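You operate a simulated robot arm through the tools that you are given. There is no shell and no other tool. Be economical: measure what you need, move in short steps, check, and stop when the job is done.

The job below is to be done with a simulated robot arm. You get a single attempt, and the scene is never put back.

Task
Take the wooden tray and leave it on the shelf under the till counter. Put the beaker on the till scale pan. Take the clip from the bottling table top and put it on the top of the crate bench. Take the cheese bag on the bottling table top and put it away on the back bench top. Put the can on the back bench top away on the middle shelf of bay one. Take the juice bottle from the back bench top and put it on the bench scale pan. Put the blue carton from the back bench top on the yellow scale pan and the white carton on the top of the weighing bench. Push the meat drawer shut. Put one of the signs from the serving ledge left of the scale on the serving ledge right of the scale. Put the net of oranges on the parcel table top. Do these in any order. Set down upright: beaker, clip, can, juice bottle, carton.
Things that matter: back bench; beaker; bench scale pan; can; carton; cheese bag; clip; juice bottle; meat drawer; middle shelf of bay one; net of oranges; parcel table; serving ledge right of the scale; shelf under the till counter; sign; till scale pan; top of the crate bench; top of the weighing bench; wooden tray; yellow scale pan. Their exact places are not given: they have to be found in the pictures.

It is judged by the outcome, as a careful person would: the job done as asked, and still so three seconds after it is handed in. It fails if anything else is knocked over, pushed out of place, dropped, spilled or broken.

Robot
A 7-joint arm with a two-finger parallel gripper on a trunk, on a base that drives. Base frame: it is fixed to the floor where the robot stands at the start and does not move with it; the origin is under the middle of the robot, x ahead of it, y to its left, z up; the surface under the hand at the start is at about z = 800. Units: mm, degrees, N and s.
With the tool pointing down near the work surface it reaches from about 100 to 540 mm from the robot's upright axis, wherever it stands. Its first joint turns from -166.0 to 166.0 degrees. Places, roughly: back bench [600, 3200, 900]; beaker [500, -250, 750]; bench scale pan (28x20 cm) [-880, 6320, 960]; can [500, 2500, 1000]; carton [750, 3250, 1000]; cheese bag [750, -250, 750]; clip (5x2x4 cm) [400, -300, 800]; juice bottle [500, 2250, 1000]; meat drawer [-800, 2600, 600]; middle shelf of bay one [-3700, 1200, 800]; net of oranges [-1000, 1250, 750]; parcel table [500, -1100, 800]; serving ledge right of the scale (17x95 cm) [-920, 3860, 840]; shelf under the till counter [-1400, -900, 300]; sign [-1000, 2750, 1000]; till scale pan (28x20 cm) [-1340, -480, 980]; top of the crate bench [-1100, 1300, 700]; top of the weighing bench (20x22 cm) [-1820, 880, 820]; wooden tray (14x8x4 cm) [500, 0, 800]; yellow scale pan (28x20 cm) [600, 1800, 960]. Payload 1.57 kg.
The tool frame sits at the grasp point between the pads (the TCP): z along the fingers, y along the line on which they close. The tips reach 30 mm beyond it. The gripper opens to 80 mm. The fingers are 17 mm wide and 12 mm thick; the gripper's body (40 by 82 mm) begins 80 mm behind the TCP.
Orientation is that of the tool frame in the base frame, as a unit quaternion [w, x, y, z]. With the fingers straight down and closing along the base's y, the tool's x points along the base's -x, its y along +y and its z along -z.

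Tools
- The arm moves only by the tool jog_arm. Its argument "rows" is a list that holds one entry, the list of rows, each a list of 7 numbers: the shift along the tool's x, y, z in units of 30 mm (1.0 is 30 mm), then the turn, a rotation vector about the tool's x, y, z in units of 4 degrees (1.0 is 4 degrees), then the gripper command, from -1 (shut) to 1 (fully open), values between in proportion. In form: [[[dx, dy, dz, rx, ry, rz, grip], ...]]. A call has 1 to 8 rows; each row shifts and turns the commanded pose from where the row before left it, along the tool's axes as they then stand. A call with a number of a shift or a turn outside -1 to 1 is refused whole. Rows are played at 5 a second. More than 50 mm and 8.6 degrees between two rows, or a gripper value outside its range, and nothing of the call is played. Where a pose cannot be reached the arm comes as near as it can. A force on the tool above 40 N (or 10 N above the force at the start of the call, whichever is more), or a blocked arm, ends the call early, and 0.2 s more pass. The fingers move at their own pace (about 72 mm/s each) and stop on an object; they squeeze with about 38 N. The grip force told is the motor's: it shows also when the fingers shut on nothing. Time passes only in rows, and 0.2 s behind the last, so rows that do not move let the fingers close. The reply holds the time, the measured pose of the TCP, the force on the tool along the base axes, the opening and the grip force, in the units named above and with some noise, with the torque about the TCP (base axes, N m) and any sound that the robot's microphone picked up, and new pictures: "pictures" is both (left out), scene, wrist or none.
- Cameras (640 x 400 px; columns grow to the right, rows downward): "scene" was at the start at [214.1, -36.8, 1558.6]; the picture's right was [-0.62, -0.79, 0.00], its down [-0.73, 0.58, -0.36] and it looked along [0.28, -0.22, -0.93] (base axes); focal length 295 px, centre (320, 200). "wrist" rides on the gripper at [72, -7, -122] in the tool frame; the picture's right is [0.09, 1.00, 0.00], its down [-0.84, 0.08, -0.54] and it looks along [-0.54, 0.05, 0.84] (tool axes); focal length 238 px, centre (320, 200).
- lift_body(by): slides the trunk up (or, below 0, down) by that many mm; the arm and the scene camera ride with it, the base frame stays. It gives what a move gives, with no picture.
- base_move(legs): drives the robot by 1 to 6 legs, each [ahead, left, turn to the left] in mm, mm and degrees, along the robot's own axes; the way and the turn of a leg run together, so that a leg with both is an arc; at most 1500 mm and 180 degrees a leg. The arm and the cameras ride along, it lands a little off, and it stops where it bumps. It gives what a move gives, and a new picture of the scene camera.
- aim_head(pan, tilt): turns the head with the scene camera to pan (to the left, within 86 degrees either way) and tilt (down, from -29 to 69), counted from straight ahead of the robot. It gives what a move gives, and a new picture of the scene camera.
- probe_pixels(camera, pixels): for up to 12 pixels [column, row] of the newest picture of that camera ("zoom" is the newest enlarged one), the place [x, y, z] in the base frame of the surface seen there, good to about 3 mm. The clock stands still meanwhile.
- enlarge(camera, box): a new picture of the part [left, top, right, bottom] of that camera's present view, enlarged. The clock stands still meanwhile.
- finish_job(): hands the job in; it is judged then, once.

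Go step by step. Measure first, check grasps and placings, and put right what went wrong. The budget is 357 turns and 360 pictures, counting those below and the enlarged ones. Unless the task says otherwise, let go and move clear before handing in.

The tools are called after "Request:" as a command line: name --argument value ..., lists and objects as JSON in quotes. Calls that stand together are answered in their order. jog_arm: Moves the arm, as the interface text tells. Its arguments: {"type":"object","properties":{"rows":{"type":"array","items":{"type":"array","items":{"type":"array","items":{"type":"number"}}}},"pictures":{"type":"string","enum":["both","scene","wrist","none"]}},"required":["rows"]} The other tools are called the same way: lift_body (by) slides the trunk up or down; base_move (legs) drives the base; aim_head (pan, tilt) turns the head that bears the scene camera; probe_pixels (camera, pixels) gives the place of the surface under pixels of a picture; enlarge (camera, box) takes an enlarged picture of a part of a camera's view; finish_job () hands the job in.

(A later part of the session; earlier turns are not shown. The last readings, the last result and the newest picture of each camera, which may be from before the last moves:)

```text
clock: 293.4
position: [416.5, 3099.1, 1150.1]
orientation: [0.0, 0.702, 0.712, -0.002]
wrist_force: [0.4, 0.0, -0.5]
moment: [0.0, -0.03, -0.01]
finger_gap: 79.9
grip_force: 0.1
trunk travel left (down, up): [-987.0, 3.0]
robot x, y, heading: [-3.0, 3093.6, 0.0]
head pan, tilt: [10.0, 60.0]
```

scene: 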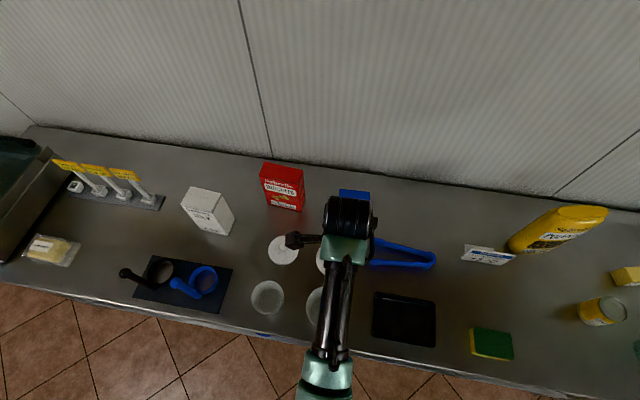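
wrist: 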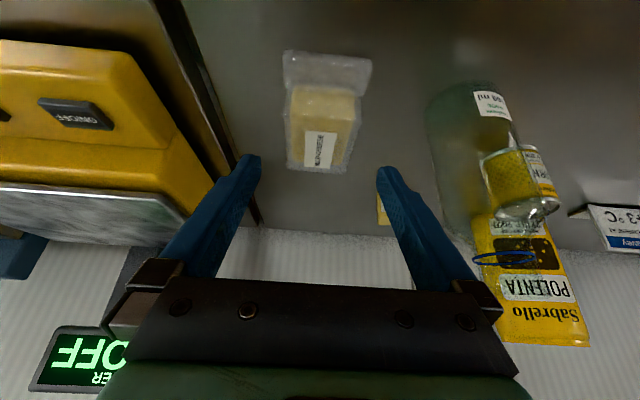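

Creeping closer to the bench in small steps, watching for bumps.

Request:
base_move --legs '[[75, 0, 0]]'

Request:
base_move --legs '[[35, 0, 0]]'

```text
clock: 294.4
position: [490.8, 3099.1, 1149.2]
orientation: [0.001, 0.701, 0.713, -0.002]
wrist_force: [0.2, -0.8, 0.2]
moment: [0.01, -0.02, 0.01]
finger_gap: 80.0
grip_force: 0.1
trunk travel left (down, up): [-987.0, 3.0]
robot x, y, heading: [71.2, 3092.0, 0.2]
head pan, tilt: [10.0, 60.0]
```

scene: 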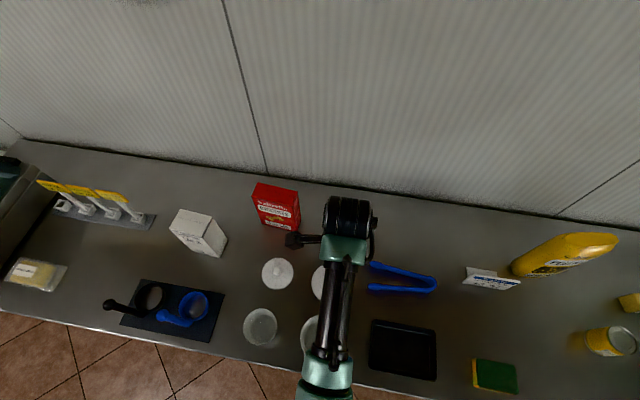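

```text
clock: 295.3
position: [523.0, 3098.8, 1151.2]
orientation: [0.0, 0.702, 0.712, 0.0]
wrist_force: [-1.5, -0.2, 0.0]
moment: [0.0, -0.05, 0.0]
finger_gap: 80.3
grip_force: 0.1
trunk travel left (down, up): [-987.0, 3.0]
robot x, y, heading: [104.9, 3090.9, 0.2]
head pan, tilt: [10.0, 60.0]
```

scene: 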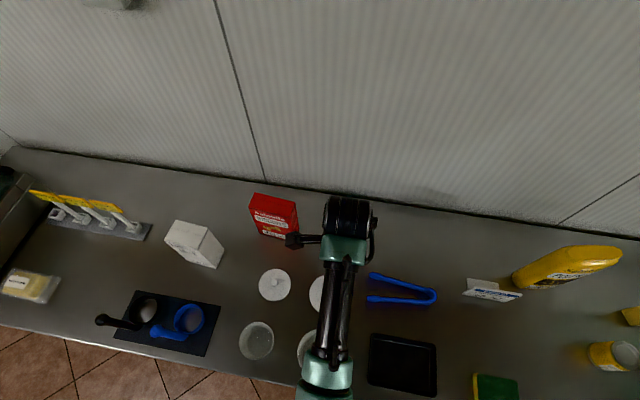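

Request:
base_move --legs '[[35, 0, 0]]'

Request:
jog_arm --rows '[[[0, 0.7, 0, 0, 0, 0, 1], [0, 0.7, 0, 0, 0, 0, 1], [0, 0.7, 0, 0, 0, 0, 1]]]' --pictures "wrist"

```text
clock: 296.1
position: [558.7, 3100.4, 1151.1]
orientation: [0.001, 0.702, 0.712, -0.001]
wrist_force: [-0.2, -0.5, 0.0]
moment: [0.02, -0.03, 0.02]
finger_gap: 79.8
grip_force: 0.0
trunk travel left (down, up): [-987.0, 3.0]
robot x, y, heading: [141.3, 3090.9, 0.3]
head pan, tilt: [10.0, 60.0]
```

scene: 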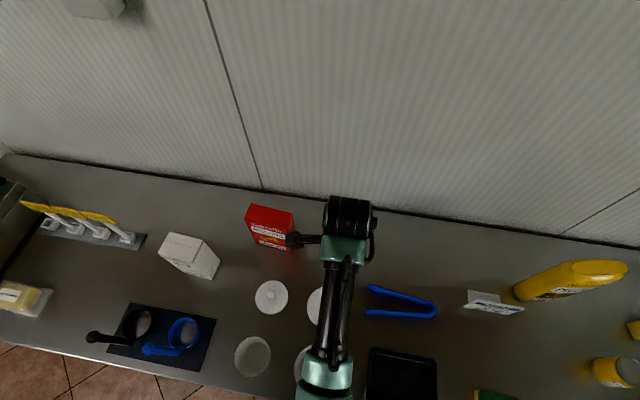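

```text
clock: 296.9
position: [625.8, 3097.9, 1148.2]
orientation: [-0.001, 0.702, 0.713, -0.002]
wrist_force: [0.3, -0.8, -0.2]
moment: [0.0, 0.03, -0.02]
finger_gap: 79.8
grip_force: 0.0
trunk travel left (down, up): [-987.0, 3.0]
robot x, y, heading: [147.4, 3094.5, 0.1]
head pan, tilt: [10.0, 60.0]
```

wrist: 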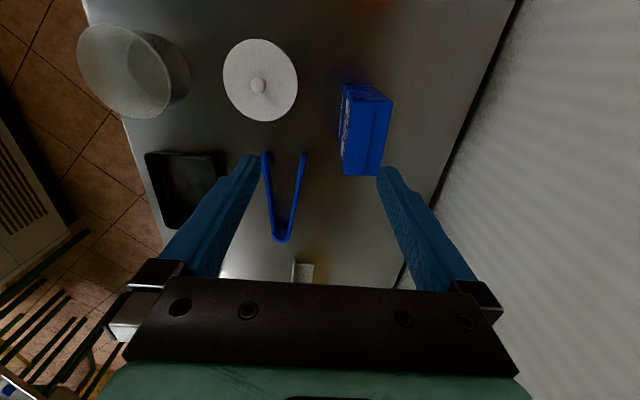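

Base fits. The blue carton's top is at (365,130). Probing its top corners.

Request:
probe_pixels --camera "wrist" --pixels '[[362, 105], [385, 108], [355, 165], [376, 168], [370, 140], [350, 90], [388, 98]]'

```text
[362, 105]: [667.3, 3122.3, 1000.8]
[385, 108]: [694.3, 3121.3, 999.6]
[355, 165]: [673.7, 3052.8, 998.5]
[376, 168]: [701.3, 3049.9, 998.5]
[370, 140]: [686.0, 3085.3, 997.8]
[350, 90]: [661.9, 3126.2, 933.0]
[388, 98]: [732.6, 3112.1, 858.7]
```

Request:
jog_arm --rows '[[[-0.2, 0.6, 0.3, 0, 0, -0.7, 1], [-0.23, 0.6, 0.3, 0, 0, -0.7, 1], [0, 0.6, 0.4, 0, 0, 0, 1], [0, 0.1, 1, 0, 0, 0, 1]]]' --pictures "both"

Request:
probe_pixels --camera "scene" --pixels '[[255, 208], [285, 212], [290, 225], [275, 205]]'

```text
clock: 297.9
position: [682.5, 3093.2, 1088.7]
orientation: [0.001, 0.666, 0.746, -0.002]
wrist_force: [0.3, 0.6, 0.0]
moment: [0.03, 0.01, 0.0]
finger_gap: 80.1
grip_force: 0.1
trunk travel left (down, up): [-987.0, 3.0]
robot x, y, heading: [140.0, 3090.9, 0.1]
head pan, tilt: [10.0, 60.0]
```

scene: 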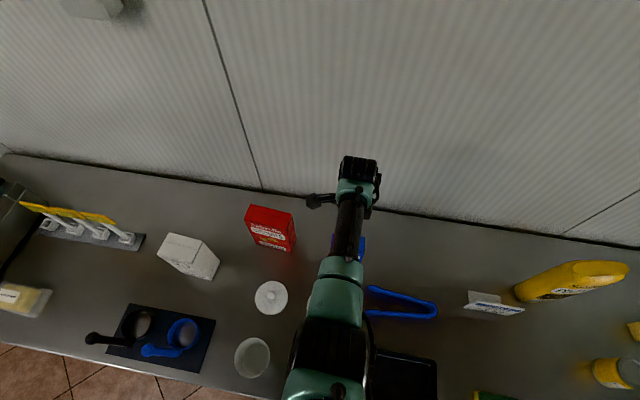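
wrist: 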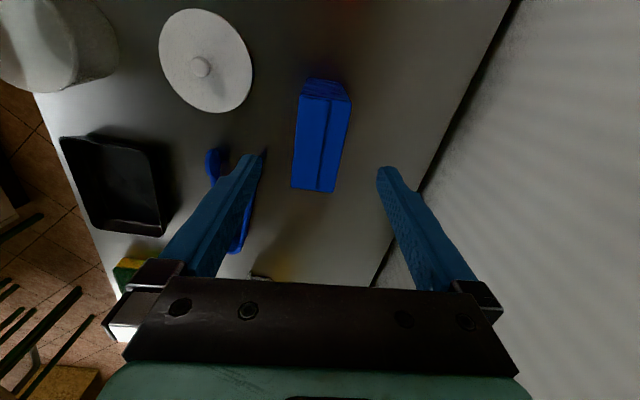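

```text
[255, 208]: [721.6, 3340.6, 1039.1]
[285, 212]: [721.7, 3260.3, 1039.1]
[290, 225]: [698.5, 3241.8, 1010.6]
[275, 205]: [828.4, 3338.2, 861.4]
```

Request:
probe_pixels --camera "wrist" --pixels '[[305, 105], [345, 105], [298, 182], [331, 184], [320, 145]]'

```text
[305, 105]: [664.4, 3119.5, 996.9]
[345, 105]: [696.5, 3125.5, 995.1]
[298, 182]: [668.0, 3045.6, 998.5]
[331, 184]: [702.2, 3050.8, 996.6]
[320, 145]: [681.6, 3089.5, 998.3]
```

Carton yaw ≈3.6°, centre (683,3086). Trimming and descending to z≈955, then gripping.

Request:
jog_arm --rows '[[[-0.12, 0, 0.9, 0, 0, 0.7, 1], [-0.1, 0, 0.9, 0, 0, 0, 1], [0, 0, 0.9, 0, 0, 0, 1], [0, 0, 0.9, 0, 0, 0, 1], [0, 0, 0.85, 0, 0, 0, 1]]]' --pictures "wrist"

```text
clock: 299.1
position: [657.8, 3085.2, 993.5]
orientation: [0.0, 0.684, 0.729, -0.001]
wrist_force: [0.5, 0.4, 0.5]
moment: [0.01, -0.04, -0.01]
finger_gap: 79.9
grip_force: 0.0
out of reach, approached as far as the arm can: row 3, 4, 5
trunk travel left (down, up): [-987.0, 3.0]
robot x, y, heading: [141.3, 3092.8, 0.4]
head pan, tilt: [10.0, 60.0]
```

wrist: 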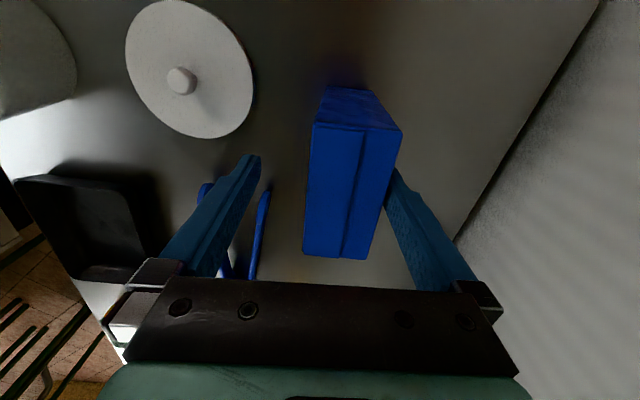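

The arm ran out of reach low down; going up, then lowering with the trunk instead.

Request:
jog_arm --rows '[[[0, 0, -0.8, 0, 0, 0, 1], [0, 0, -0.8, 0, 0, 0, 1], [0, 0, -0.8, 0, 0, 0, 1], [0, 0, -0.6, 0, 0, 0, 1]]]' --pictures "none"

```text
clock: 300.1
position: [656.8, 3085.5, 1084.4]
orientation: [-0.001, 0.683, 0.73, -0.002]
wrist_force: [-0.1, 0.4, 0.2]
moment: [-0.02, 0.0, 0.0]
finger_gap: 80.0
grip_force: 0.2
trunk travel left (down, up): [-987.0, 3.0]
robot x, y, heading: [142.3, 3093.0, 0.2]
head pan, tilt: [10.0, 60.0]
```

Request:
base_move --legs '[[22, 0, 0]]'

Request:
jog_arm --rows '[[[0, 0.1, -0.5, 0, 0, 0, 1]]]' --pictures "none"

Request:
lift_body --by -85

Request:
jog_arm --rows '[[[0, 0, 0, 0, 0, 0, 1]]]' --pictures "wrist"

```text
clock: 300.9
position: [675.2, 3084.9, 1085.0]
orientation: [0.0, 0.684, 0.73, -0.001]
wrist_force: [0.5, -0.1, 0.9]
moment: [0.0, -0.07, -0.02]
finger_gap: 79.9
grip_force: 0.1
trunk travel left (down, up): [-987.0, 3.0]
robot x, y, heading: [165.2, 3091.7, 0.3]
head pan, tilt: [10.0, 60.0]
```

scene: 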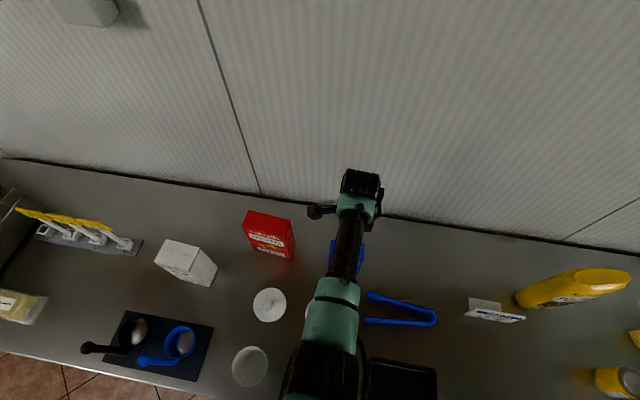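

```text
clock: 301.3
position: [682.9, 3085.0, 1100.2]
orientation: [-0.001, 0.684, 0.73, -0.002]
wrist_force: [-0.4, 0.5, 0.7]
moment: [-0.02, -0.01, 0.0]
finger_gap: 80.0
grip_force: 0.0
trunk travel left (down, up): [-987.0, 3.0]
robot x, y, heading: [166.1, 3094.0, -0.2]
head pan, tilt: [10.0, 60.0]
```

```text
clock: 302.5
position: [682.5, 3084.8, 1014.6]
orientation: [-0.001, 0.685, 0.729, -0.002]
wrist_force: [0.0, -0.2, 0.0]
moment: [0.01, -0.01, 0.01]
finger_gap: 80.0
grip_force: 0.2
trunk travel left (down, up): [-902.0, 88.0]
robot x, y, heading: [165.2, 3089.5, -0.0]
head pan, tilt: [10.0, 60.0]
```

```text
clock: 302.9
position: [682.5, 3084.0, 1013.6]
orientation: [-0.001, 0.684, 0.729, -0.002]
wrist_force: [0.8, -0.5, 0.0]
moment: [0.0, -0.02, 0.03]
finger_gap: 80.3
grip_force: 0.1
trunk travel left (down, up): [-902.0, 88.0]
robot x, y, heading: [165.5, 3091.7, 0.0]
head pan, tilt: [10.0, 60.0]
```

wrist: 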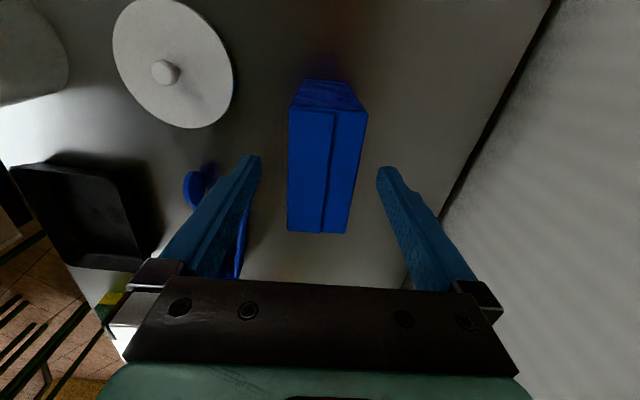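

Centred. Lowering 60 mm with the trunk and gripping.

Request:
lift_body --by -60

Request:
jog_arm --rows '[[[0, 0, 0, 0, 0, 0, -1], [0, 0, 0, 0, 0, 0, -1], [0, 0, 0, 0, 0, 0, -1]]]' --pictures "wrist"

```text
clock: 303.9
position: [682.2, 3085.1, 953.7]
orientation: [-0.001, 0.684, 0.729, -0.001]
wrist_force: [0.5, -0.8, 0.6]
moment: [0.01, 0.03, 0.03]
finger_gap: 80.2
grip_force: 0.0
trunk travel left (down, up): [-842.0, 148.0]
robot x, y, heading: [164.1, 3089.2, 0.0]
head pan, tilt: [10.0, 60.0]
```

```text
clock: 304.7
position: [681.5, 3086.0, 955.5]
orientation: [0.001, 0.683, 0.73, -0.002]
wrist_force: [0.1, -0.1, 1.1]
moment: [0.0, -0.17, -0.02]
finger_gap: 45.0
grip_force: 38.1
trunk travel left (down, up): [-842.0, 148.0]
robot x, y, heading: [165.0, 3094.8, 0.2]
head pan, tilt: [10.0, 60.0]
```

wrist: 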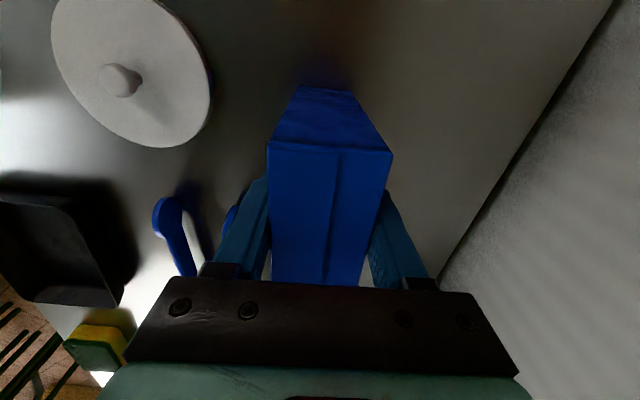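

Gripped (45 mm). Lifting by trunk, backing off, and driving to the yellow scale.

Request:
lift_body --by 146

Request:
base_move --legs '[[-440, 0, 0], [0, -1270, 0]]'

Request:
aim_head --pan 0 --tilt 50

```text
clock: 306.5
position: [682.0, 3085.2, 1100.7]
orientation: [-0.001, 0.684, 0.729, -0.002]
wrist_force: [0.4, 0.5, -3.1]
moment: [0.01, -0.03, 0.02]
finger_gap: 44.6
grip_force: 38.3
trunk travel left (down, up): [-988.0, 2.0]
robot x, y, heading: [164.9, 3095.7, -0.0]
head pan, tilt: [10.0, 60.0]
```

```text
clock: 315.2
position: [242.8, 1807.8, 1099.0]
orientation: [0.0, 0.684, 0.73, -0.002]
wrist_force: [-0.5, 0.2, -3.2]
moment: [-0.02, -0.02, -0.02]
finger_gap: 44.8
grip_force: 37.8
trunk travel left (down, up): [-988.0, 2.0]
robot x, y, heading: [-278.4, 1814.7, 0.1]
head pan, tilt: [10.0, 60.0]
```

scene: 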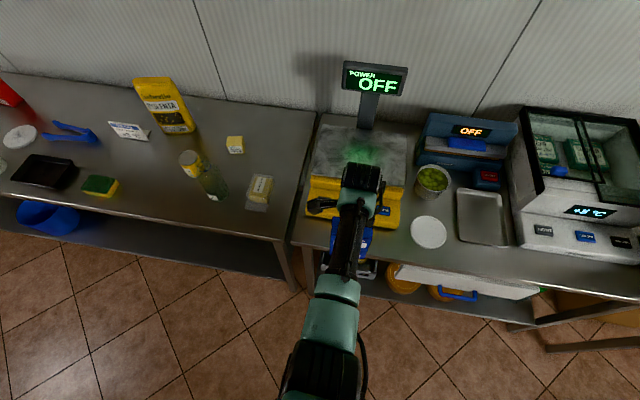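

```text
clock: 315.9
position: [244.1, 1807.4, 1100.1]
orientation: [-0.002, 0.684, 0.73, -0.002]
wrist_force: [0.0, 0.2, -1.6]
moment: [0.02, 0.01, 0.0]
finger_gap: 44.6
grip_force: 38.1
trunk travel left (down, up): [-988.0, 2.0]
robot x, y, heading: [-277.4, 1811.9, 0.2]
head pan, tilt: [0.0, 50.0]
```

scene: 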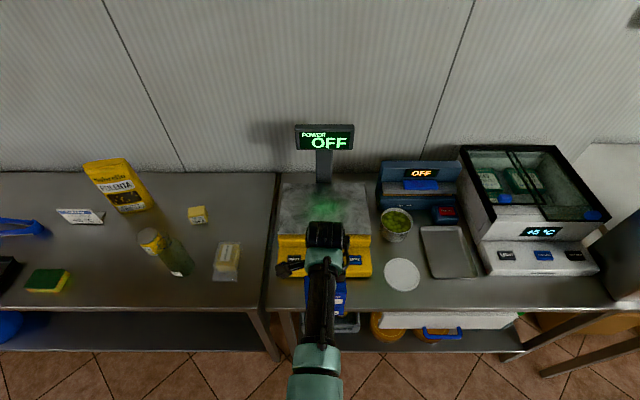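

Request:
probe_pixels --camera "scene" --pixels '[[286, 188], [362, 187], [282, 233], [368, 232], [325, 205], [323, 172], [323, 130], [300, 215]]'

```text
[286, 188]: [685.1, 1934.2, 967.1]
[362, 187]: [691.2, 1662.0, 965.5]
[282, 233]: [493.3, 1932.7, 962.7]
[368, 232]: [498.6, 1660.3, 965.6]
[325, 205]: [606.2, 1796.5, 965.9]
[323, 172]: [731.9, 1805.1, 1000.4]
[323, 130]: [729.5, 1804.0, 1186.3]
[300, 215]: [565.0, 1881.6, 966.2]
```

Pan x 490–692, y 1660–1935, z≈966. Driving ahead 318 mm to put the carton over its middle.

Request:
base_move --legs '[[318, -8, 0]]'

Request:
lift_body --by -32

Request:
jog_arm --rows '[[[0, 0, 0.08, 0, 0, 0, -1], [0, 0, 0.05, 0, 0, 0, -1], [0, 0, 0, 0, 0, 0, -1]]]' --pictures "both"

```text
clock: 318.0
position: [566.3, 1796.9, 1101.6]
orientation: [0.0, 0.686, 0.728, -0.002]
wrist_force: [-0.4, -0.4, -2.4]
moment: [-0.02, 0.01, 0.01]
finger_gap: 44.7
grip_force: 38.4
trunk travel left (down, up): [-988.0, 2.0]
robot x, y, heading: [49.2, 1806.9, -0.1]
head pan, tilt: [0.0, 50.0]
```

scene: 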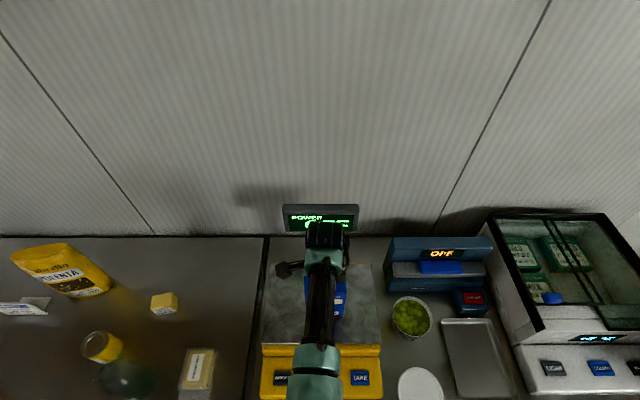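

```text
clock: 318.8
position: [566.5, 1797.7, 1067.3]
orientation: [-0.001, 0.686, 0.728, -0.001]
wrist_force: [0.4, 1.1, -3.6]
moment: [0.02, -0.01, 0.0]
finger_gap: 44.9
grip_force: 38.2
trunk travel left (down, up): [-956.0, 34.0]
robot x, y, heading: [44.3, 1809.4, -0.1]
head pan, tilt: [0.0, 50.0]
```

```text
clock: 319.6
position: [568.4, 1796.4, 1063.2]
orientation: [0.0, 0.685, 0.728, -0.002]
wrist_force: [-0.6, -0.5, -3.0]
moment: [0.01, 0.02, 0.01]
finger_gap: 44.9
grip_force: 37.9
trunk travel left (down, up): [-956.0, 34.0]
robot x, y, heading: [47.1, 1810.0, -0.3]
head pan, tilt: [0.0, 50.0]
```

scene: 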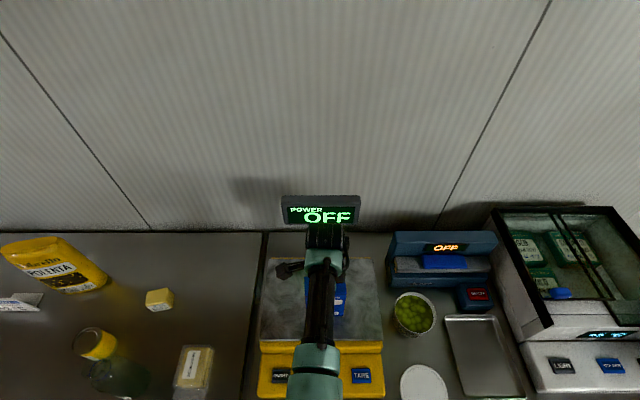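
wrist: 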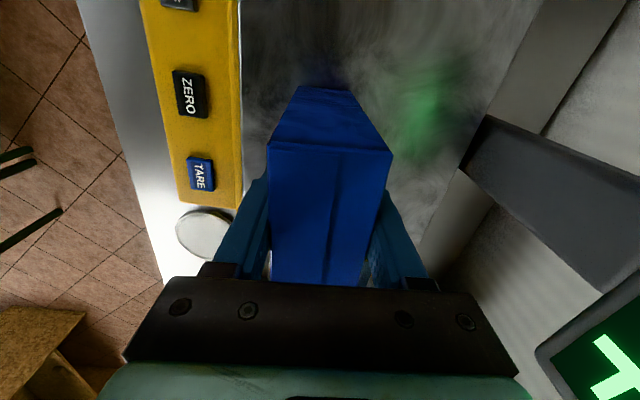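

Request:
jog_arm --rows '[[[0, 0, 0.05, 0, 0, 0, -1], [0, 0, 0.05, 0, 0, 0, -1], [0, 0, 0, 0, 0, 0, -1]]]' --pictures "none"

```text
clock: 320.4
position: [568.2, 1797.3, 1060.3]
orientation: [0.0, 0.686, 0.727, -0.002]
wrist_force: [0.5, 0.2, -2.1]
moment: [-0.02, -0.01, 0.0]
finger_gap: 44.9
grip_force: 37.8
trunk travel left (down, up): [-956.0, 34.0]
robot x, y, heading: [46.3, 1806.6, -0.3]
head pan, tilt: [0.0, 50.0]
```

Request:
jog_arm --rows '[[[0, 0, 0.05, 0, 0, 0, -1], [0, 0, 0.04, 0, 0, 0, -1], [0, 0, 0, 0, 0, 0, -1]]]' --pictures "none"

```text
clock: 321.2
position: [567.8, 1796.9, 1058.2]
orientation: [0.0, 0.686, 0.728, -0.001]
wrist_force: [-1.4, -1.1, 5.2]
moment: [0.04, -0.06, -0.01]
finger_gap: 44.6
grip_force: 38.0
trunk travel left (down, up): [-956.0, 34.0]
robot x, y, heading: [50.3, 1806.6, -0.5]
head pan, tilt: [0.0, 50.0]
```

Contact. Releasing and rising above the carton top.

Request:
jog_arm --rows '[[[0, 0, 0, 0, 0, 0, 0.6], [0, 0, 0, 0, 0, 0, 0.6], [0, 0, -0.4, 0, 0, 0, 0.6], [0, 0, -1, 0, 0, 0, 0.6], [0, 0, -1, 0, 0, 0, 0.6]]]' --pictures "none"

Request:
lift_body --by 34

Request:
jog_arm --rows '[[[0, 0, 0, 0, 0, 0, 0.6]]]' --pictures "wrist"

```text
clock: 322.4
position: [566.2, 1795.9, 1130.4]
orientation: [0.001, 0.686, 0.728, -0.002]
wrist_force: [0.0, -1.0, 0.1]
moment: [0.02, 0.02, 0.01]
finger_gap: 64.2
grip_force: 0.1
trunk travel left (down, up): [-956.0, 34.0]
robot x, y, heading: [47.6, 1806.0, -0.0]
head pan, tilt: [0.0, 50.0]
```

```text
clock: 323.2
position: [567.4, 1795.8, 1164.0]
orientation: [0.0, 0.685, 0.728, -0.001]
wrist_force: [0.2, -0.4, 0.3]
moment: [0.01, -0.01, 0.0]
finger_gap: 63.9
grip_force: 0.1
trunk travel left (down, up): [-990.0, 0.0]
robot x, y, heading: [52.0, 1807.9, -0.4]
head pan, tilt: [0.0, 50.0]
```

```text
clock: 323.6
position: [566.6, 1796.3, 1163.2]
orientation: [-0.001, 0.686, 0.728, -0.002]
wrist_force: [0.1, -1.1, -0.3]
moment: [-0.01, -0.03, 0.02]
finger_gap: 64.0
grip_force: 0.0
trunk travel left (down, up): [-990.0, 0.0]
robot x, y, heading: [52.5, 1808.0, -0.2]
head pan, tilt: [0.0, 50.0]
```

wrist: 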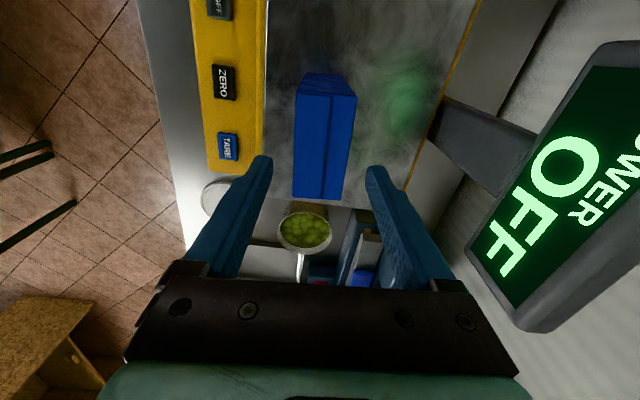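

The blue carton stands on the yellow pan. Rising a bit more and backing away.

Request:
jog_arm --rows '[[[0, 0, -0.7, 0, 0, 0, 1]]]' --pictures "none"

Request:
base_move --legs '[[-330, 0, 0], [0, 480, 0]]'

```text
clock: 324.0
position: [566.7, 1797.1, 1185.5]
orientation: [-0.001, 0.685, 0.728, -0.001]
wrist_force: [0.9, 0.8, -0.2]
moment: [0.0, 0.03, -0.02]
finger_gap: 79.9
grip_force: 0.1
trunk travel left (down, up): [-990.0, 0.0]
robot x, y, heading: [47.1, 1805.3, -0.2]
head pan, tilt: [0.0, 50.0]
```

```text
clock: 328.6
position: [240.6, 2274.7, 1185.9]
orientation: [-0.001, 0.685, 0.729, -0.001]
wrist_force: [0.1, 0.3, 1.3]
moment: [0.01, -0.02, 0.03]
finger_gap: 79.8
grip_force: 0.0
trunk travel left (down, up): [-990.0, 0.0]
robot x, y, heading: [-275.2, 2282.8, 0.1]
head pan, tilt: [0.0, 50.0]
```

scene: 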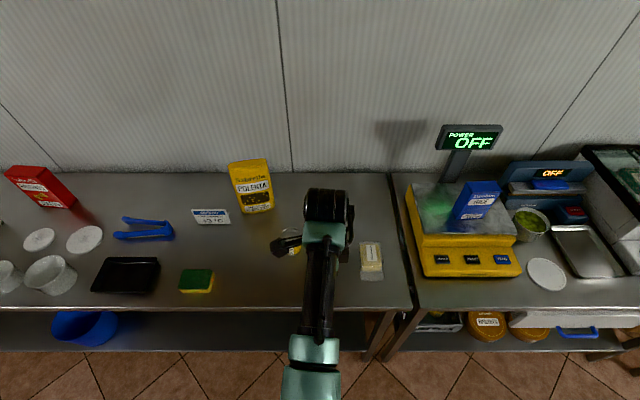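

Next the bottle: drive over it and look with the wrist camera.

Request:
base_move --legs '[[215, 0, 0]]'

Request:
jog_arm --rows '[[[0, 0, 0.4, 0, 0, 0, 1], [0, 0, 0.4, 0, 0, 0, 1]]]' --pictures "wrist"

```text
clock: 330.2
position: [450.4, 2274.7, 1185.3]
orientation: [0.0, 0.684, 0.729, -0.002]
wrist_force: [-0.2, 1.0, -0.4]
moment: [0.01, -0.01, 0.01]
finger_gap: 80.0
grip_force: 0.0
trunk travel left (down, up): [-990.0, 0.0]
robot x, y, heading: [-65.2, 2289.0, -0.1]
head pan, tilt: [0.0, 50.0]
```

scene: 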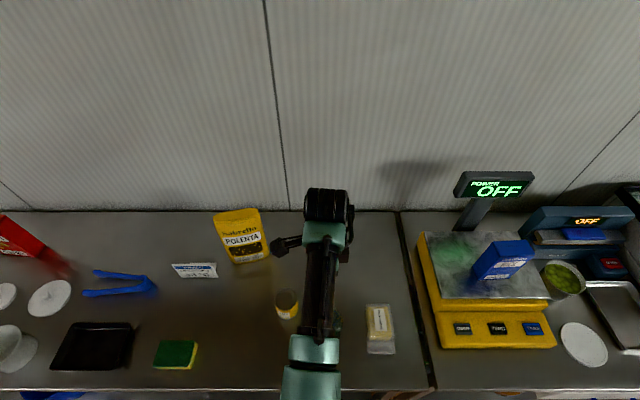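

```text
clock: 330.9
position: [450.8, 2275.7, 1161.2]
orientation: [0.0, 0.684, 0.729, -0.002]
wrist_force: [0.0, 0.0, 0.3]
moment: [0.02, -0.01, 0.03]
finger_gap: 80.0
grip_force: 0.0
trunk travel left (down, up): [-990.0, 0.0]
robot x, y, heading: [-67.0, 2286.4, -0.1]
head pan, tilt: [0.0, 50.0]
```

wrist: 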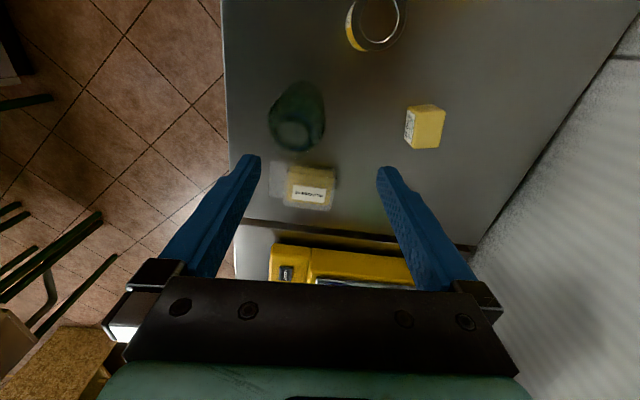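

Request:
enlarge --camera "wrist" --box '[250, 70, 350, 160]'

Request:
probe_pixels --camera "wrist" --pixels '[[297, 133], [272, 125], [322, 125], [297, 150], [300, 85], [270, 105], [324, 105], [297, 118]]'

```text
4.44 times, centred on (300, 115) of wrist
```

zoom: 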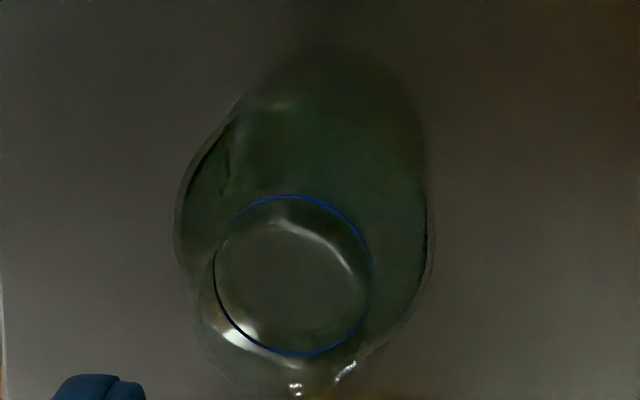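

```text
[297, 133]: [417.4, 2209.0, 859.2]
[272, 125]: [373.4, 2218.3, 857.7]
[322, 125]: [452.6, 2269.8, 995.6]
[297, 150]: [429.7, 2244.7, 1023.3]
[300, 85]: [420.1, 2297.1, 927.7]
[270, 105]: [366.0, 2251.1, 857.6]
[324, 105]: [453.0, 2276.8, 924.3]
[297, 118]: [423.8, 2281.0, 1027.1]
```

The bottle is an open clear one with a narrower neck. I want its profile: stepping back and left for an unobstructed scene view.

Request:
base_move --legs '[[-215, 150, 0]]'

Request:
lift_body --by -400

Request:
aim_head --pan -12 --tilt 30

```text
clock: 332.7
position: [238.6, 2425.9, 1160.4]
orientation: [0.0, 0.683, 0.731, -0.001]
wrist_force: [-0.1, 0.7, -0.4]
moment: [0.02, 0.03, 0.01]
finger_gap: 80.1
grip_force: 0.0
trunk travel left (down, up): [-990.0, 0.0]
robot x, y, heading: [-278.4, 2434.9, 0.2]
head pan, tilt: [0.0, 50.0]
```

scene: 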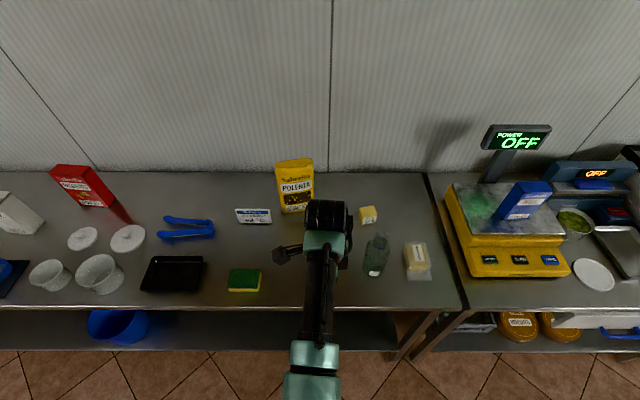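

```text
clock: 335.5
position: [244.1, 2427.4, 850.5]
orientation: [0.008, 0.684, 0.729, 0.006]
wrist_force: [-10.1, 0.0, 15.4]
moment: [0.08, -0.54, -0.03]
finger_gap: 72.1
grip_force: 0.1
trunk travel left (down, up): [-670.0, 320.0]
robot x, y, heading: [-278.3, 2434.1, 0.2]
head pan, tilt: [0.0, 50.0]
stopped: the force on the tool passed its limit at 53 N (the readings are from after the stop); the commanded pose is now the measured one
```

```text
clock: 336.3
position: [243.0, 2425.3, 851.2]
orientation: [0.008, 0.684, 0.729, 0.006]
wrist_force: [-8.9, 0.2, 15.0]
moment: [0.19, -0.55, -0.04]
finger_gap: 72.8
grip_force: 0.1
trunk travel left (down, up): [-670.0, 320.0]
robot x, y, heading: [-279.0, 2434.6, 0.2]
head pan, tilt: [-12.0, 30.0]
```

scene: 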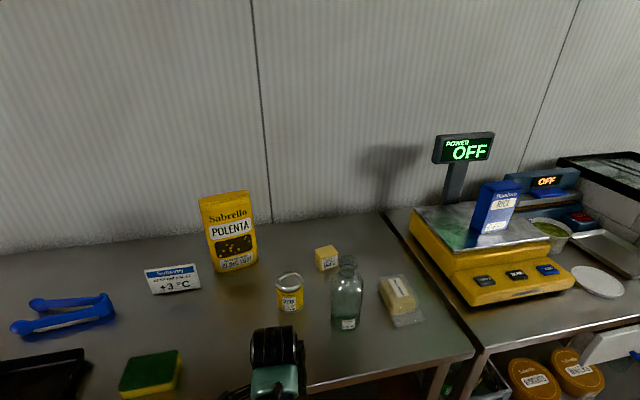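

My fingertip landed on the bench edge (53 N stop) — nothing moved in the picture. Raising off it, and zooming on the bottle.

Request:
lift_body --by 60

Request:
enlarge --camera "scene" --box '[260, 240, 400, 340]'

```text
clock: 337.3
position: [244.6, 2424.9, 910.2]
orientation: [0.007, 0.684, 0.729, 0.006]
wrist_force: [0.5, 0.2, 0.0]
moment: [-0.01, 0.0, 0.0]
finger_gap: 80.1
grip_force: 0.1
trunk travel left (down, up): [-730.0, 260.0]
robot x, y, heading: [-282.9, 2433.3, -0.0]
head pan, tilt: [-12.0, 30.0]
```

```text
4.00 times, centred on (330, 290) of scene
```

zoom: 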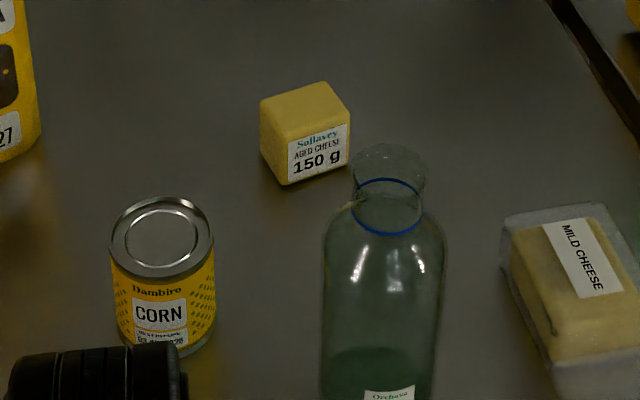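

Request:
probe_pixels --camera "zoom" --pixels '[[390, 147], [390, 172], [358, 175], [424, 175], [390, 232], [326, 290], [440, 290], [385, 300], [390, 200], [160, 205], [160, 300], [115, 290], [213, 290]]'

```text
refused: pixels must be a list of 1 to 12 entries
```

Request:
probe_pixels --camera "zoom" --pixels '[[390, 147], [390, 175], [358, 175], [424, 175], [390, 232], [326, 290], [440, 290], [385, 300], [160, 205], [160, 300], [115, 290], [213, 290]]'

```text
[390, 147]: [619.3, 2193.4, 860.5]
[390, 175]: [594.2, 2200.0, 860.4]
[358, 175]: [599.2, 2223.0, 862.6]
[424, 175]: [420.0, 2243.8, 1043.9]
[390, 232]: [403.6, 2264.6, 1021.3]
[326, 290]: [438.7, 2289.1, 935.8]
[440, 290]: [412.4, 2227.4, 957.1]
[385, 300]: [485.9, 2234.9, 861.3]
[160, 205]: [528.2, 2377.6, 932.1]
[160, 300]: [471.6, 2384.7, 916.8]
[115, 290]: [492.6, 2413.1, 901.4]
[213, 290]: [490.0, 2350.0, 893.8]
```

Ring (neck joint) z≈1021, rim ≈1048, body ≈66 mm at centre (424,2262); the can is at (505,2381), top 932. Raising and moving above the bottle.

Request:
lift_body --by 260

Request:
base_move --legs '[[0, -163, 0], [180, 0, 0]]'

Request:
jog_arm --rows '[[[0, 0, 0, 0.28, 0.05, 0, 1], [0, 0, 0, 0, 0, 0, 1]]]' --pictures "wrist"

```text
clock: 339.9
position: [244.1, 2426.3, 1169.3]
orientation: [0.006, 0.684, 0.73, 0.006]
wrist_force: [-0.6, 0.2, -0.2]
moment: [-0.01, 0.0, 0.01]
finger_gap: 79.8
grip_force: 0.1
trunk travel left (down, up): [-990.0, 0.0]
robot x, y, heading: [-280.0, 2433.5, 0.2]
head pan, tilt: [-12.0, 30.0]
```

```text
clock: 342.5
position: [421.6, 2262.4, 1170.1]
orientation: [0.007, 0.683, 0.73, 0.007]
wrist_force: [-0.5, -0.5, -0.5]
moment: [0.0, 0.01, 0.01]
finger_gap: 80.0
grip_force: 0.0
trunk travel left (down, up): [-990.0, 0.0]
robot x, y, heading: [-97.7, 2268.9, 0.2]
head pan, tilt: [-12.0, 30.0]
```

scene: 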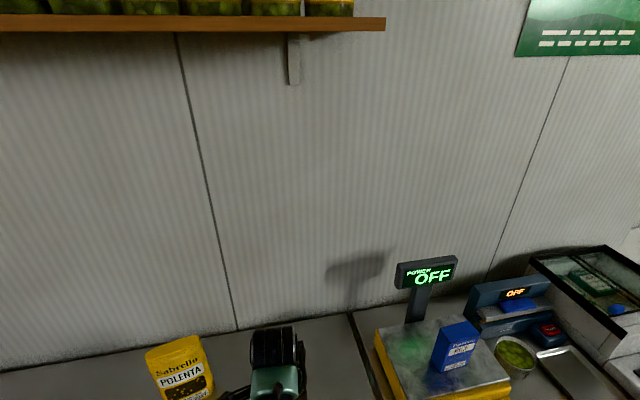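

```text
clock: 343.1
position: [422.7, 2264.3, 1169.7]
orientation: [-0.001, 0.683, 0.73, 0.0]
wrist_force: [-0.1, 0.3, -0.1]
moment: [-0.02, -0.02, -0.02]
finger_gap: 80.2
grip_force: 0.0
trunk travel left (down, up): [-990.0, 0.0]
robot x, y, heading: [-100.6, 2270.0, 0.4]
head pan, tilt: [-12.0, 30.0]
```

wrist: 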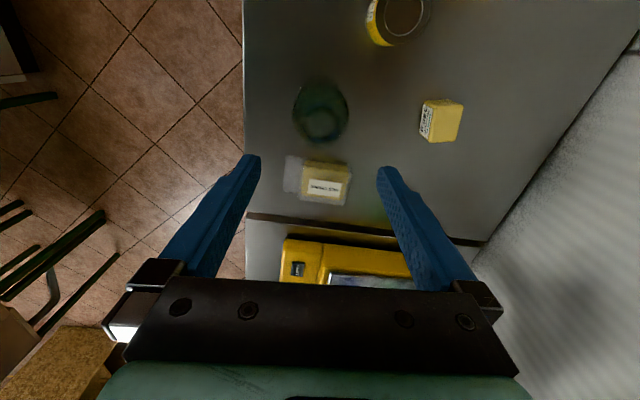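

Aligned in x. Lowering 95 mm and checking.

Request:
lift_body --by -105

Request:
jog_arm --rows '[[[0, 0, 0, 0, 0, 0, 1]]]' --pictures "wrist"

```text
clock: 344.5
position: [421.4, 2262.4, 1063.4]
orientation: [-0.001, 0.683, 0.73, 0.0]
wrist_force: [-0.1, 0.1, -0.2]
moment: [-0.01, -0.03, -0.01]
finger_gap: 80.1
grip_force: 0.0
trunk travel left (down, up): [-885.0, 105.0]
robot x, y, heading: [-101.8, 2267.5, 0.2]
head pan, tilt: [-12.0, 30.0]
```

```text
clock: 344.9
position: [421.7, 2262.7, 1063.5]
orientation: [-0.002, 0.683, 0.73, 0.0]
wrist_force: [-0.7, -0.9, -0.8]
moment: [0.02, -0.01, 0.01]
finger_gap: 80.0
grip_force: 0.1
trunk travel left (down, up): [-885.0, 105.0]
robot x, y, heading: [-101.5, 2273.7, 0.3]
head pan, tilt: [-12.0, 30.0]
```

wrist: 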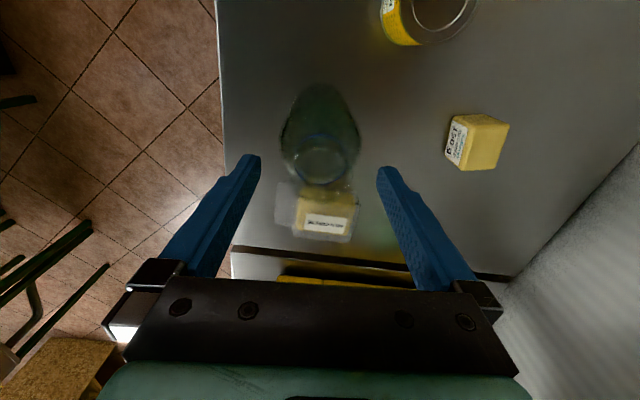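

Request:
lift_body --by -45

Request:
jog_arm --rows '[[[0, 0, 0, 0, 0, 0, 1]]]' --pictures "wrist"

```text
clock: 345.7
position: [423.6, 2263.4, 1019.2]
orientation: [-0.001, 0.683, 0.73, 0.001]
wrist_force: [0.0, -0.1, -0.1]
moment: [0.01, 0.03, 0.0]
finger_gap: 80.2
grip_force: 0.0
trunk travel left (down, up): [-840.0, 150.0]
robot x, y, heading: [-102.5, 2269.9, 0.4]
head pan, tilt: [-12.0, 30.0]
```

```text
clock: 346.1
position: [422.0, 2263.5, 1018.5]
orientation: [-0.002, 0.684, 0.729, -0.001]
wrist_force: [0.0, 0.5, -0.3]
moment: [-0.02, 0.02, -0.02]
finger_gap: 79.9
grip_force: 0.1
trunk travel left (down, up): [-840.0, 150.0]
robot x, y, heading: [-101.1, 2272.6, -0.2]
head pan, tilt: [-12.0, 30.0]
```

wrist: 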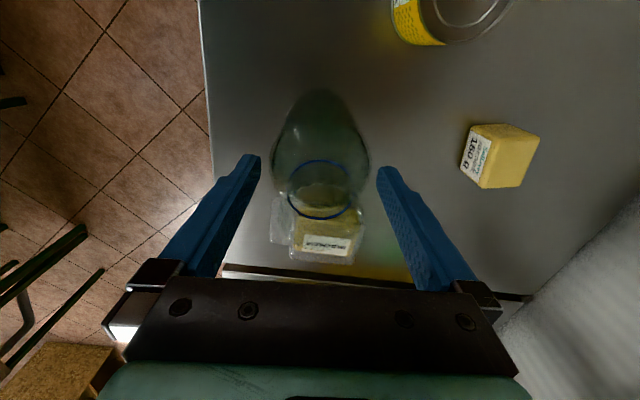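

Ring centre sits exactly on the TCP's pixel (≈(321,192)); perfectly aligned. Lowering 43 mm and gripping.

Request:
lift_body --by -43

Request:
jog_arm --rows '[[[0, 0, 0, 0, 0, 0, -1], [0, 0, 0, 0, 0, 0, -1], [0, 0, 0, 0, 0, 0, -1]]]' --pictures "wrist"

```text
clock: 347.0
position: [422.4, 2263.7, 976.5]
orientation: [-0.002, 0.683, 0.73, 0.0]
wrist_force: [-0.4, 0.3, 0.4]
moment: [-0.02, 0.01, -0.01]
finger_gap: 80.2
grip_force: 0.0
trunk travel left (down, up): [-797.0, 193.0]
robot x, y, heading: [-103.7, 2267.2, 0.2]
head pan, tilt: [-12.0, 30.0]
```

```text
clock: 347.8
position: [422.7, 2263.9, 976.9]
orientation: [-0.002, 0.683, 0.73, -0.001]
wrist_force: [0.6, -0.2, 1.8]
moment: [0.02, -0.01, 0.01]
finger_gap: 71.1
grip_force: 37.7
trunk travel left (down, up): [-797.0, 193.0]
robot x, y, heading: [-102.1, 2268.7, 0.4]
head pan, tilt: [-12.0, 30.0]
```

wrist: 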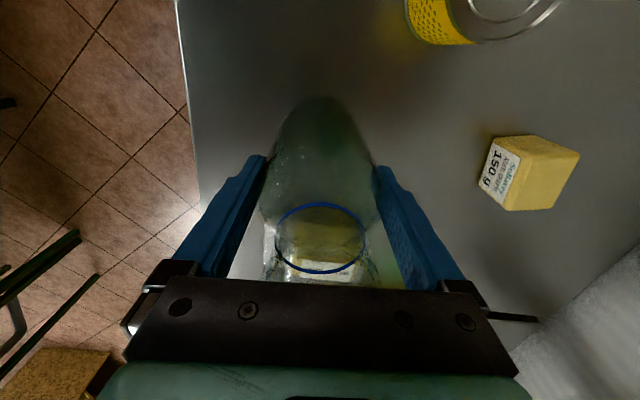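

Bottle held (71 mm). Lifting, backing off, turning to look along the aisle toward the bench scale.

Request:
lift_body --by 190

Request:
base_move --legs '[[-230, 0, 0], [0, 0, 90]]'

Request:
aim_head --pan 10 --tilt 15

```text
clock: 349.9
position: [422.1, 2262.6, 1165.6]
orientation: [0.0, 0.684, 0.73, 0.001]
wrist_force: [-0.1, 0.8, -2.0]
moment: [-0.01, 0.01, -0.01]
finger_gap: 71.1
grip_force: 38.2
trunk travel left (down, up): [-987.0, 3.0]
robot x, y, heading: [-100.8, 2269.7, 0.5]
head pan, tilt: [-12.0, 30.0]
```

```text
clock: 355.4
position: [-319.6, 2792.7, 1166.8]
orientation: [-0.001, -0.03, 1.0, 0.0]
wrist_force: [1.2, -0.2, -1.5]
moment: [-0.01, 0.03, 0.0]
finger_gap: 71.0
grip_force: 37.9
trunk travel left (down, up): [-987.0, 3.0]
robot x, y, heading: [-326.5, 2268.1, 90.0]
head pan, tilt: [-12.0, 30.0]
```

scene: 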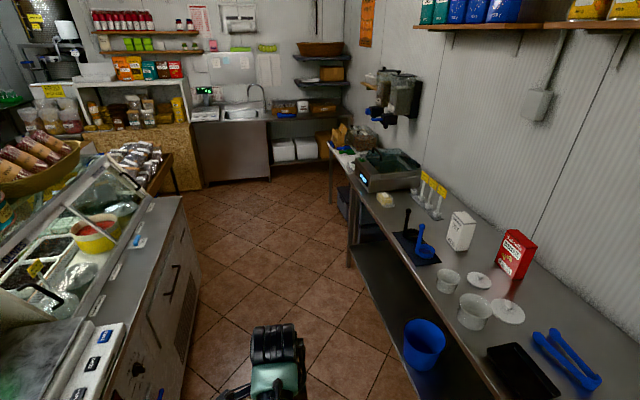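

```text
clock: 356.3
position: [-318.7, 2791.7, 1166.0]
orientation: [-0.001, -0.029, 1.0, -0.001]
wrist_force: [1.4, -0.3, -3.0]
moment: [0.02, -0.03, 0.02]
finger_gap: 71.2
grip_force: 38.0
trunk travel left (down, up): [-987.0, 3.0]
robot x, y, heading: [-331.0, 2270.1, 90.1]
head pan, tilt: [10.0, 15.0]
```

scene: 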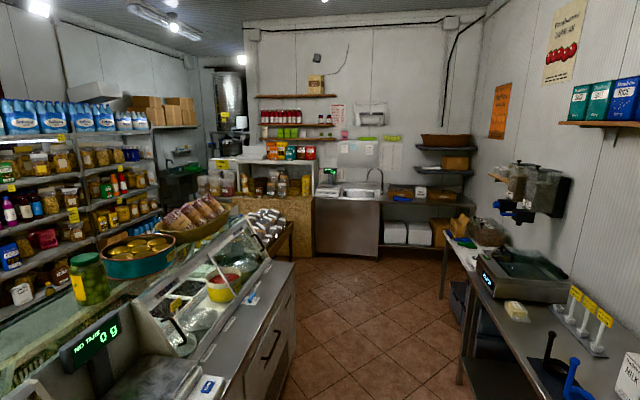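

The bench scale with green display is at (327,175) on the far table facing us. Driving up the aisle.

Request:
base_move --legs '[[1200, 0, 0], [1100, 0, 0]]'

Request:
aim_head --pan 25 --tilt 30

```text
clock: 367.7
position: [-379.9, 5107.6, 1166.4]
orientation: [-0.001, -0.051, 0.999, 0.0]
wrist_force: [0.6, 0.6, -2.3]
moment: [-0.02, 0.02, 0.01]
finger_gap: 71.1
grip_force: 37.9
trunk travel left (down, up): [-987.0, 3.0]
robot x, y, heading: [-364.9, 4585.3, 92.4]
head pan, tilt: [10.0, 15.0]
```

scene: 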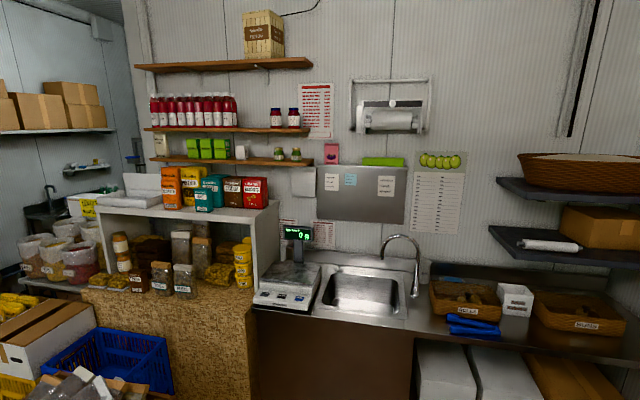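

```text
clock: 368.4
position: [-379.6, 5107.6, 1166.8]
orientation: [-0.001, -0.051, 0.999, -0.001]
wrist_force: [-0.3, -0.2, -2.8]
moment: [-0.01, -0.02, 0.0]
finger_gap: 70.9
grip_force: 38.4
trunk travel left (down, up): [-987.0, 3.0]
robot x, y, heading: [-369.7, 4582.5, 92.3]
head pan, tilt: [25.0, 30.0]
```

scene: 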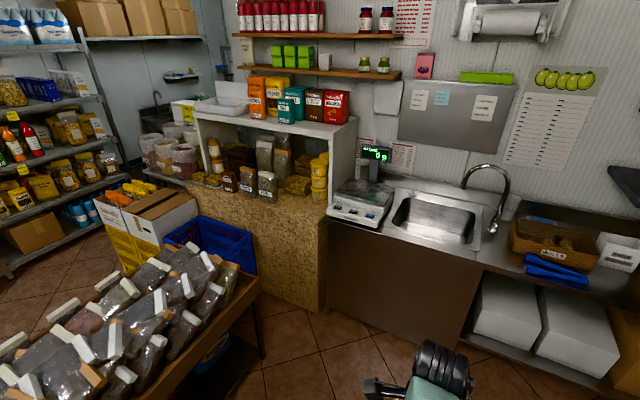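

Request:
enlarge --camera "scene" --box '[300, 130, 430, 240]'

Request:
probe_pixels --camera "scene" --pixels '[[362, 192], [340, 190], [385, 203], [350, 182], [376, 150], [352, 130], [350, 215], [335, 225], [230, 330], [480, 180], [390, 187]]'

```text
3.64 times, centred on (365, 185) of scene
```

zoom: 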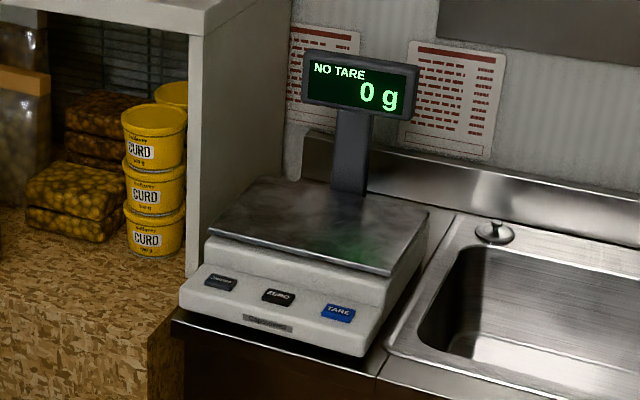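

```text
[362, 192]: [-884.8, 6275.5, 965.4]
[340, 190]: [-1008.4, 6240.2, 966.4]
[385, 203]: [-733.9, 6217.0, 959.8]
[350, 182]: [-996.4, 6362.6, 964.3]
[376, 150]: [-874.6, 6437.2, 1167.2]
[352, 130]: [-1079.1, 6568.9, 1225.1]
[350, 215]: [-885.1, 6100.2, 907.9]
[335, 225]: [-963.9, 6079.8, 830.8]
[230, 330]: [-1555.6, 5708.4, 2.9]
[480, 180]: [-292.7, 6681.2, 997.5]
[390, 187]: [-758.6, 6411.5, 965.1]
```

Request:
probe_pixels --camera "scene" --pixels '[[215, 280], [250, 275], [160, 340], [140, 395], [265, 340], [205, 390], [310, 390]]'

```text
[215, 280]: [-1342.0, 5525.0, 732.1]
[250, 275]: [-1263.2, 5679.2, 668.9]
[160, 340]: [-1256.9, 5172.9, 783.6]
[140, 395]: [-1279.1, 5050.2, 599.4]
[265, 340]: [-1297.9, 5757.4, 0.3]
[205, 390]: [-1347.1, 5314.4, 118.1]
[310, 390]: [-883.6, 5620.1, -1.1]
```

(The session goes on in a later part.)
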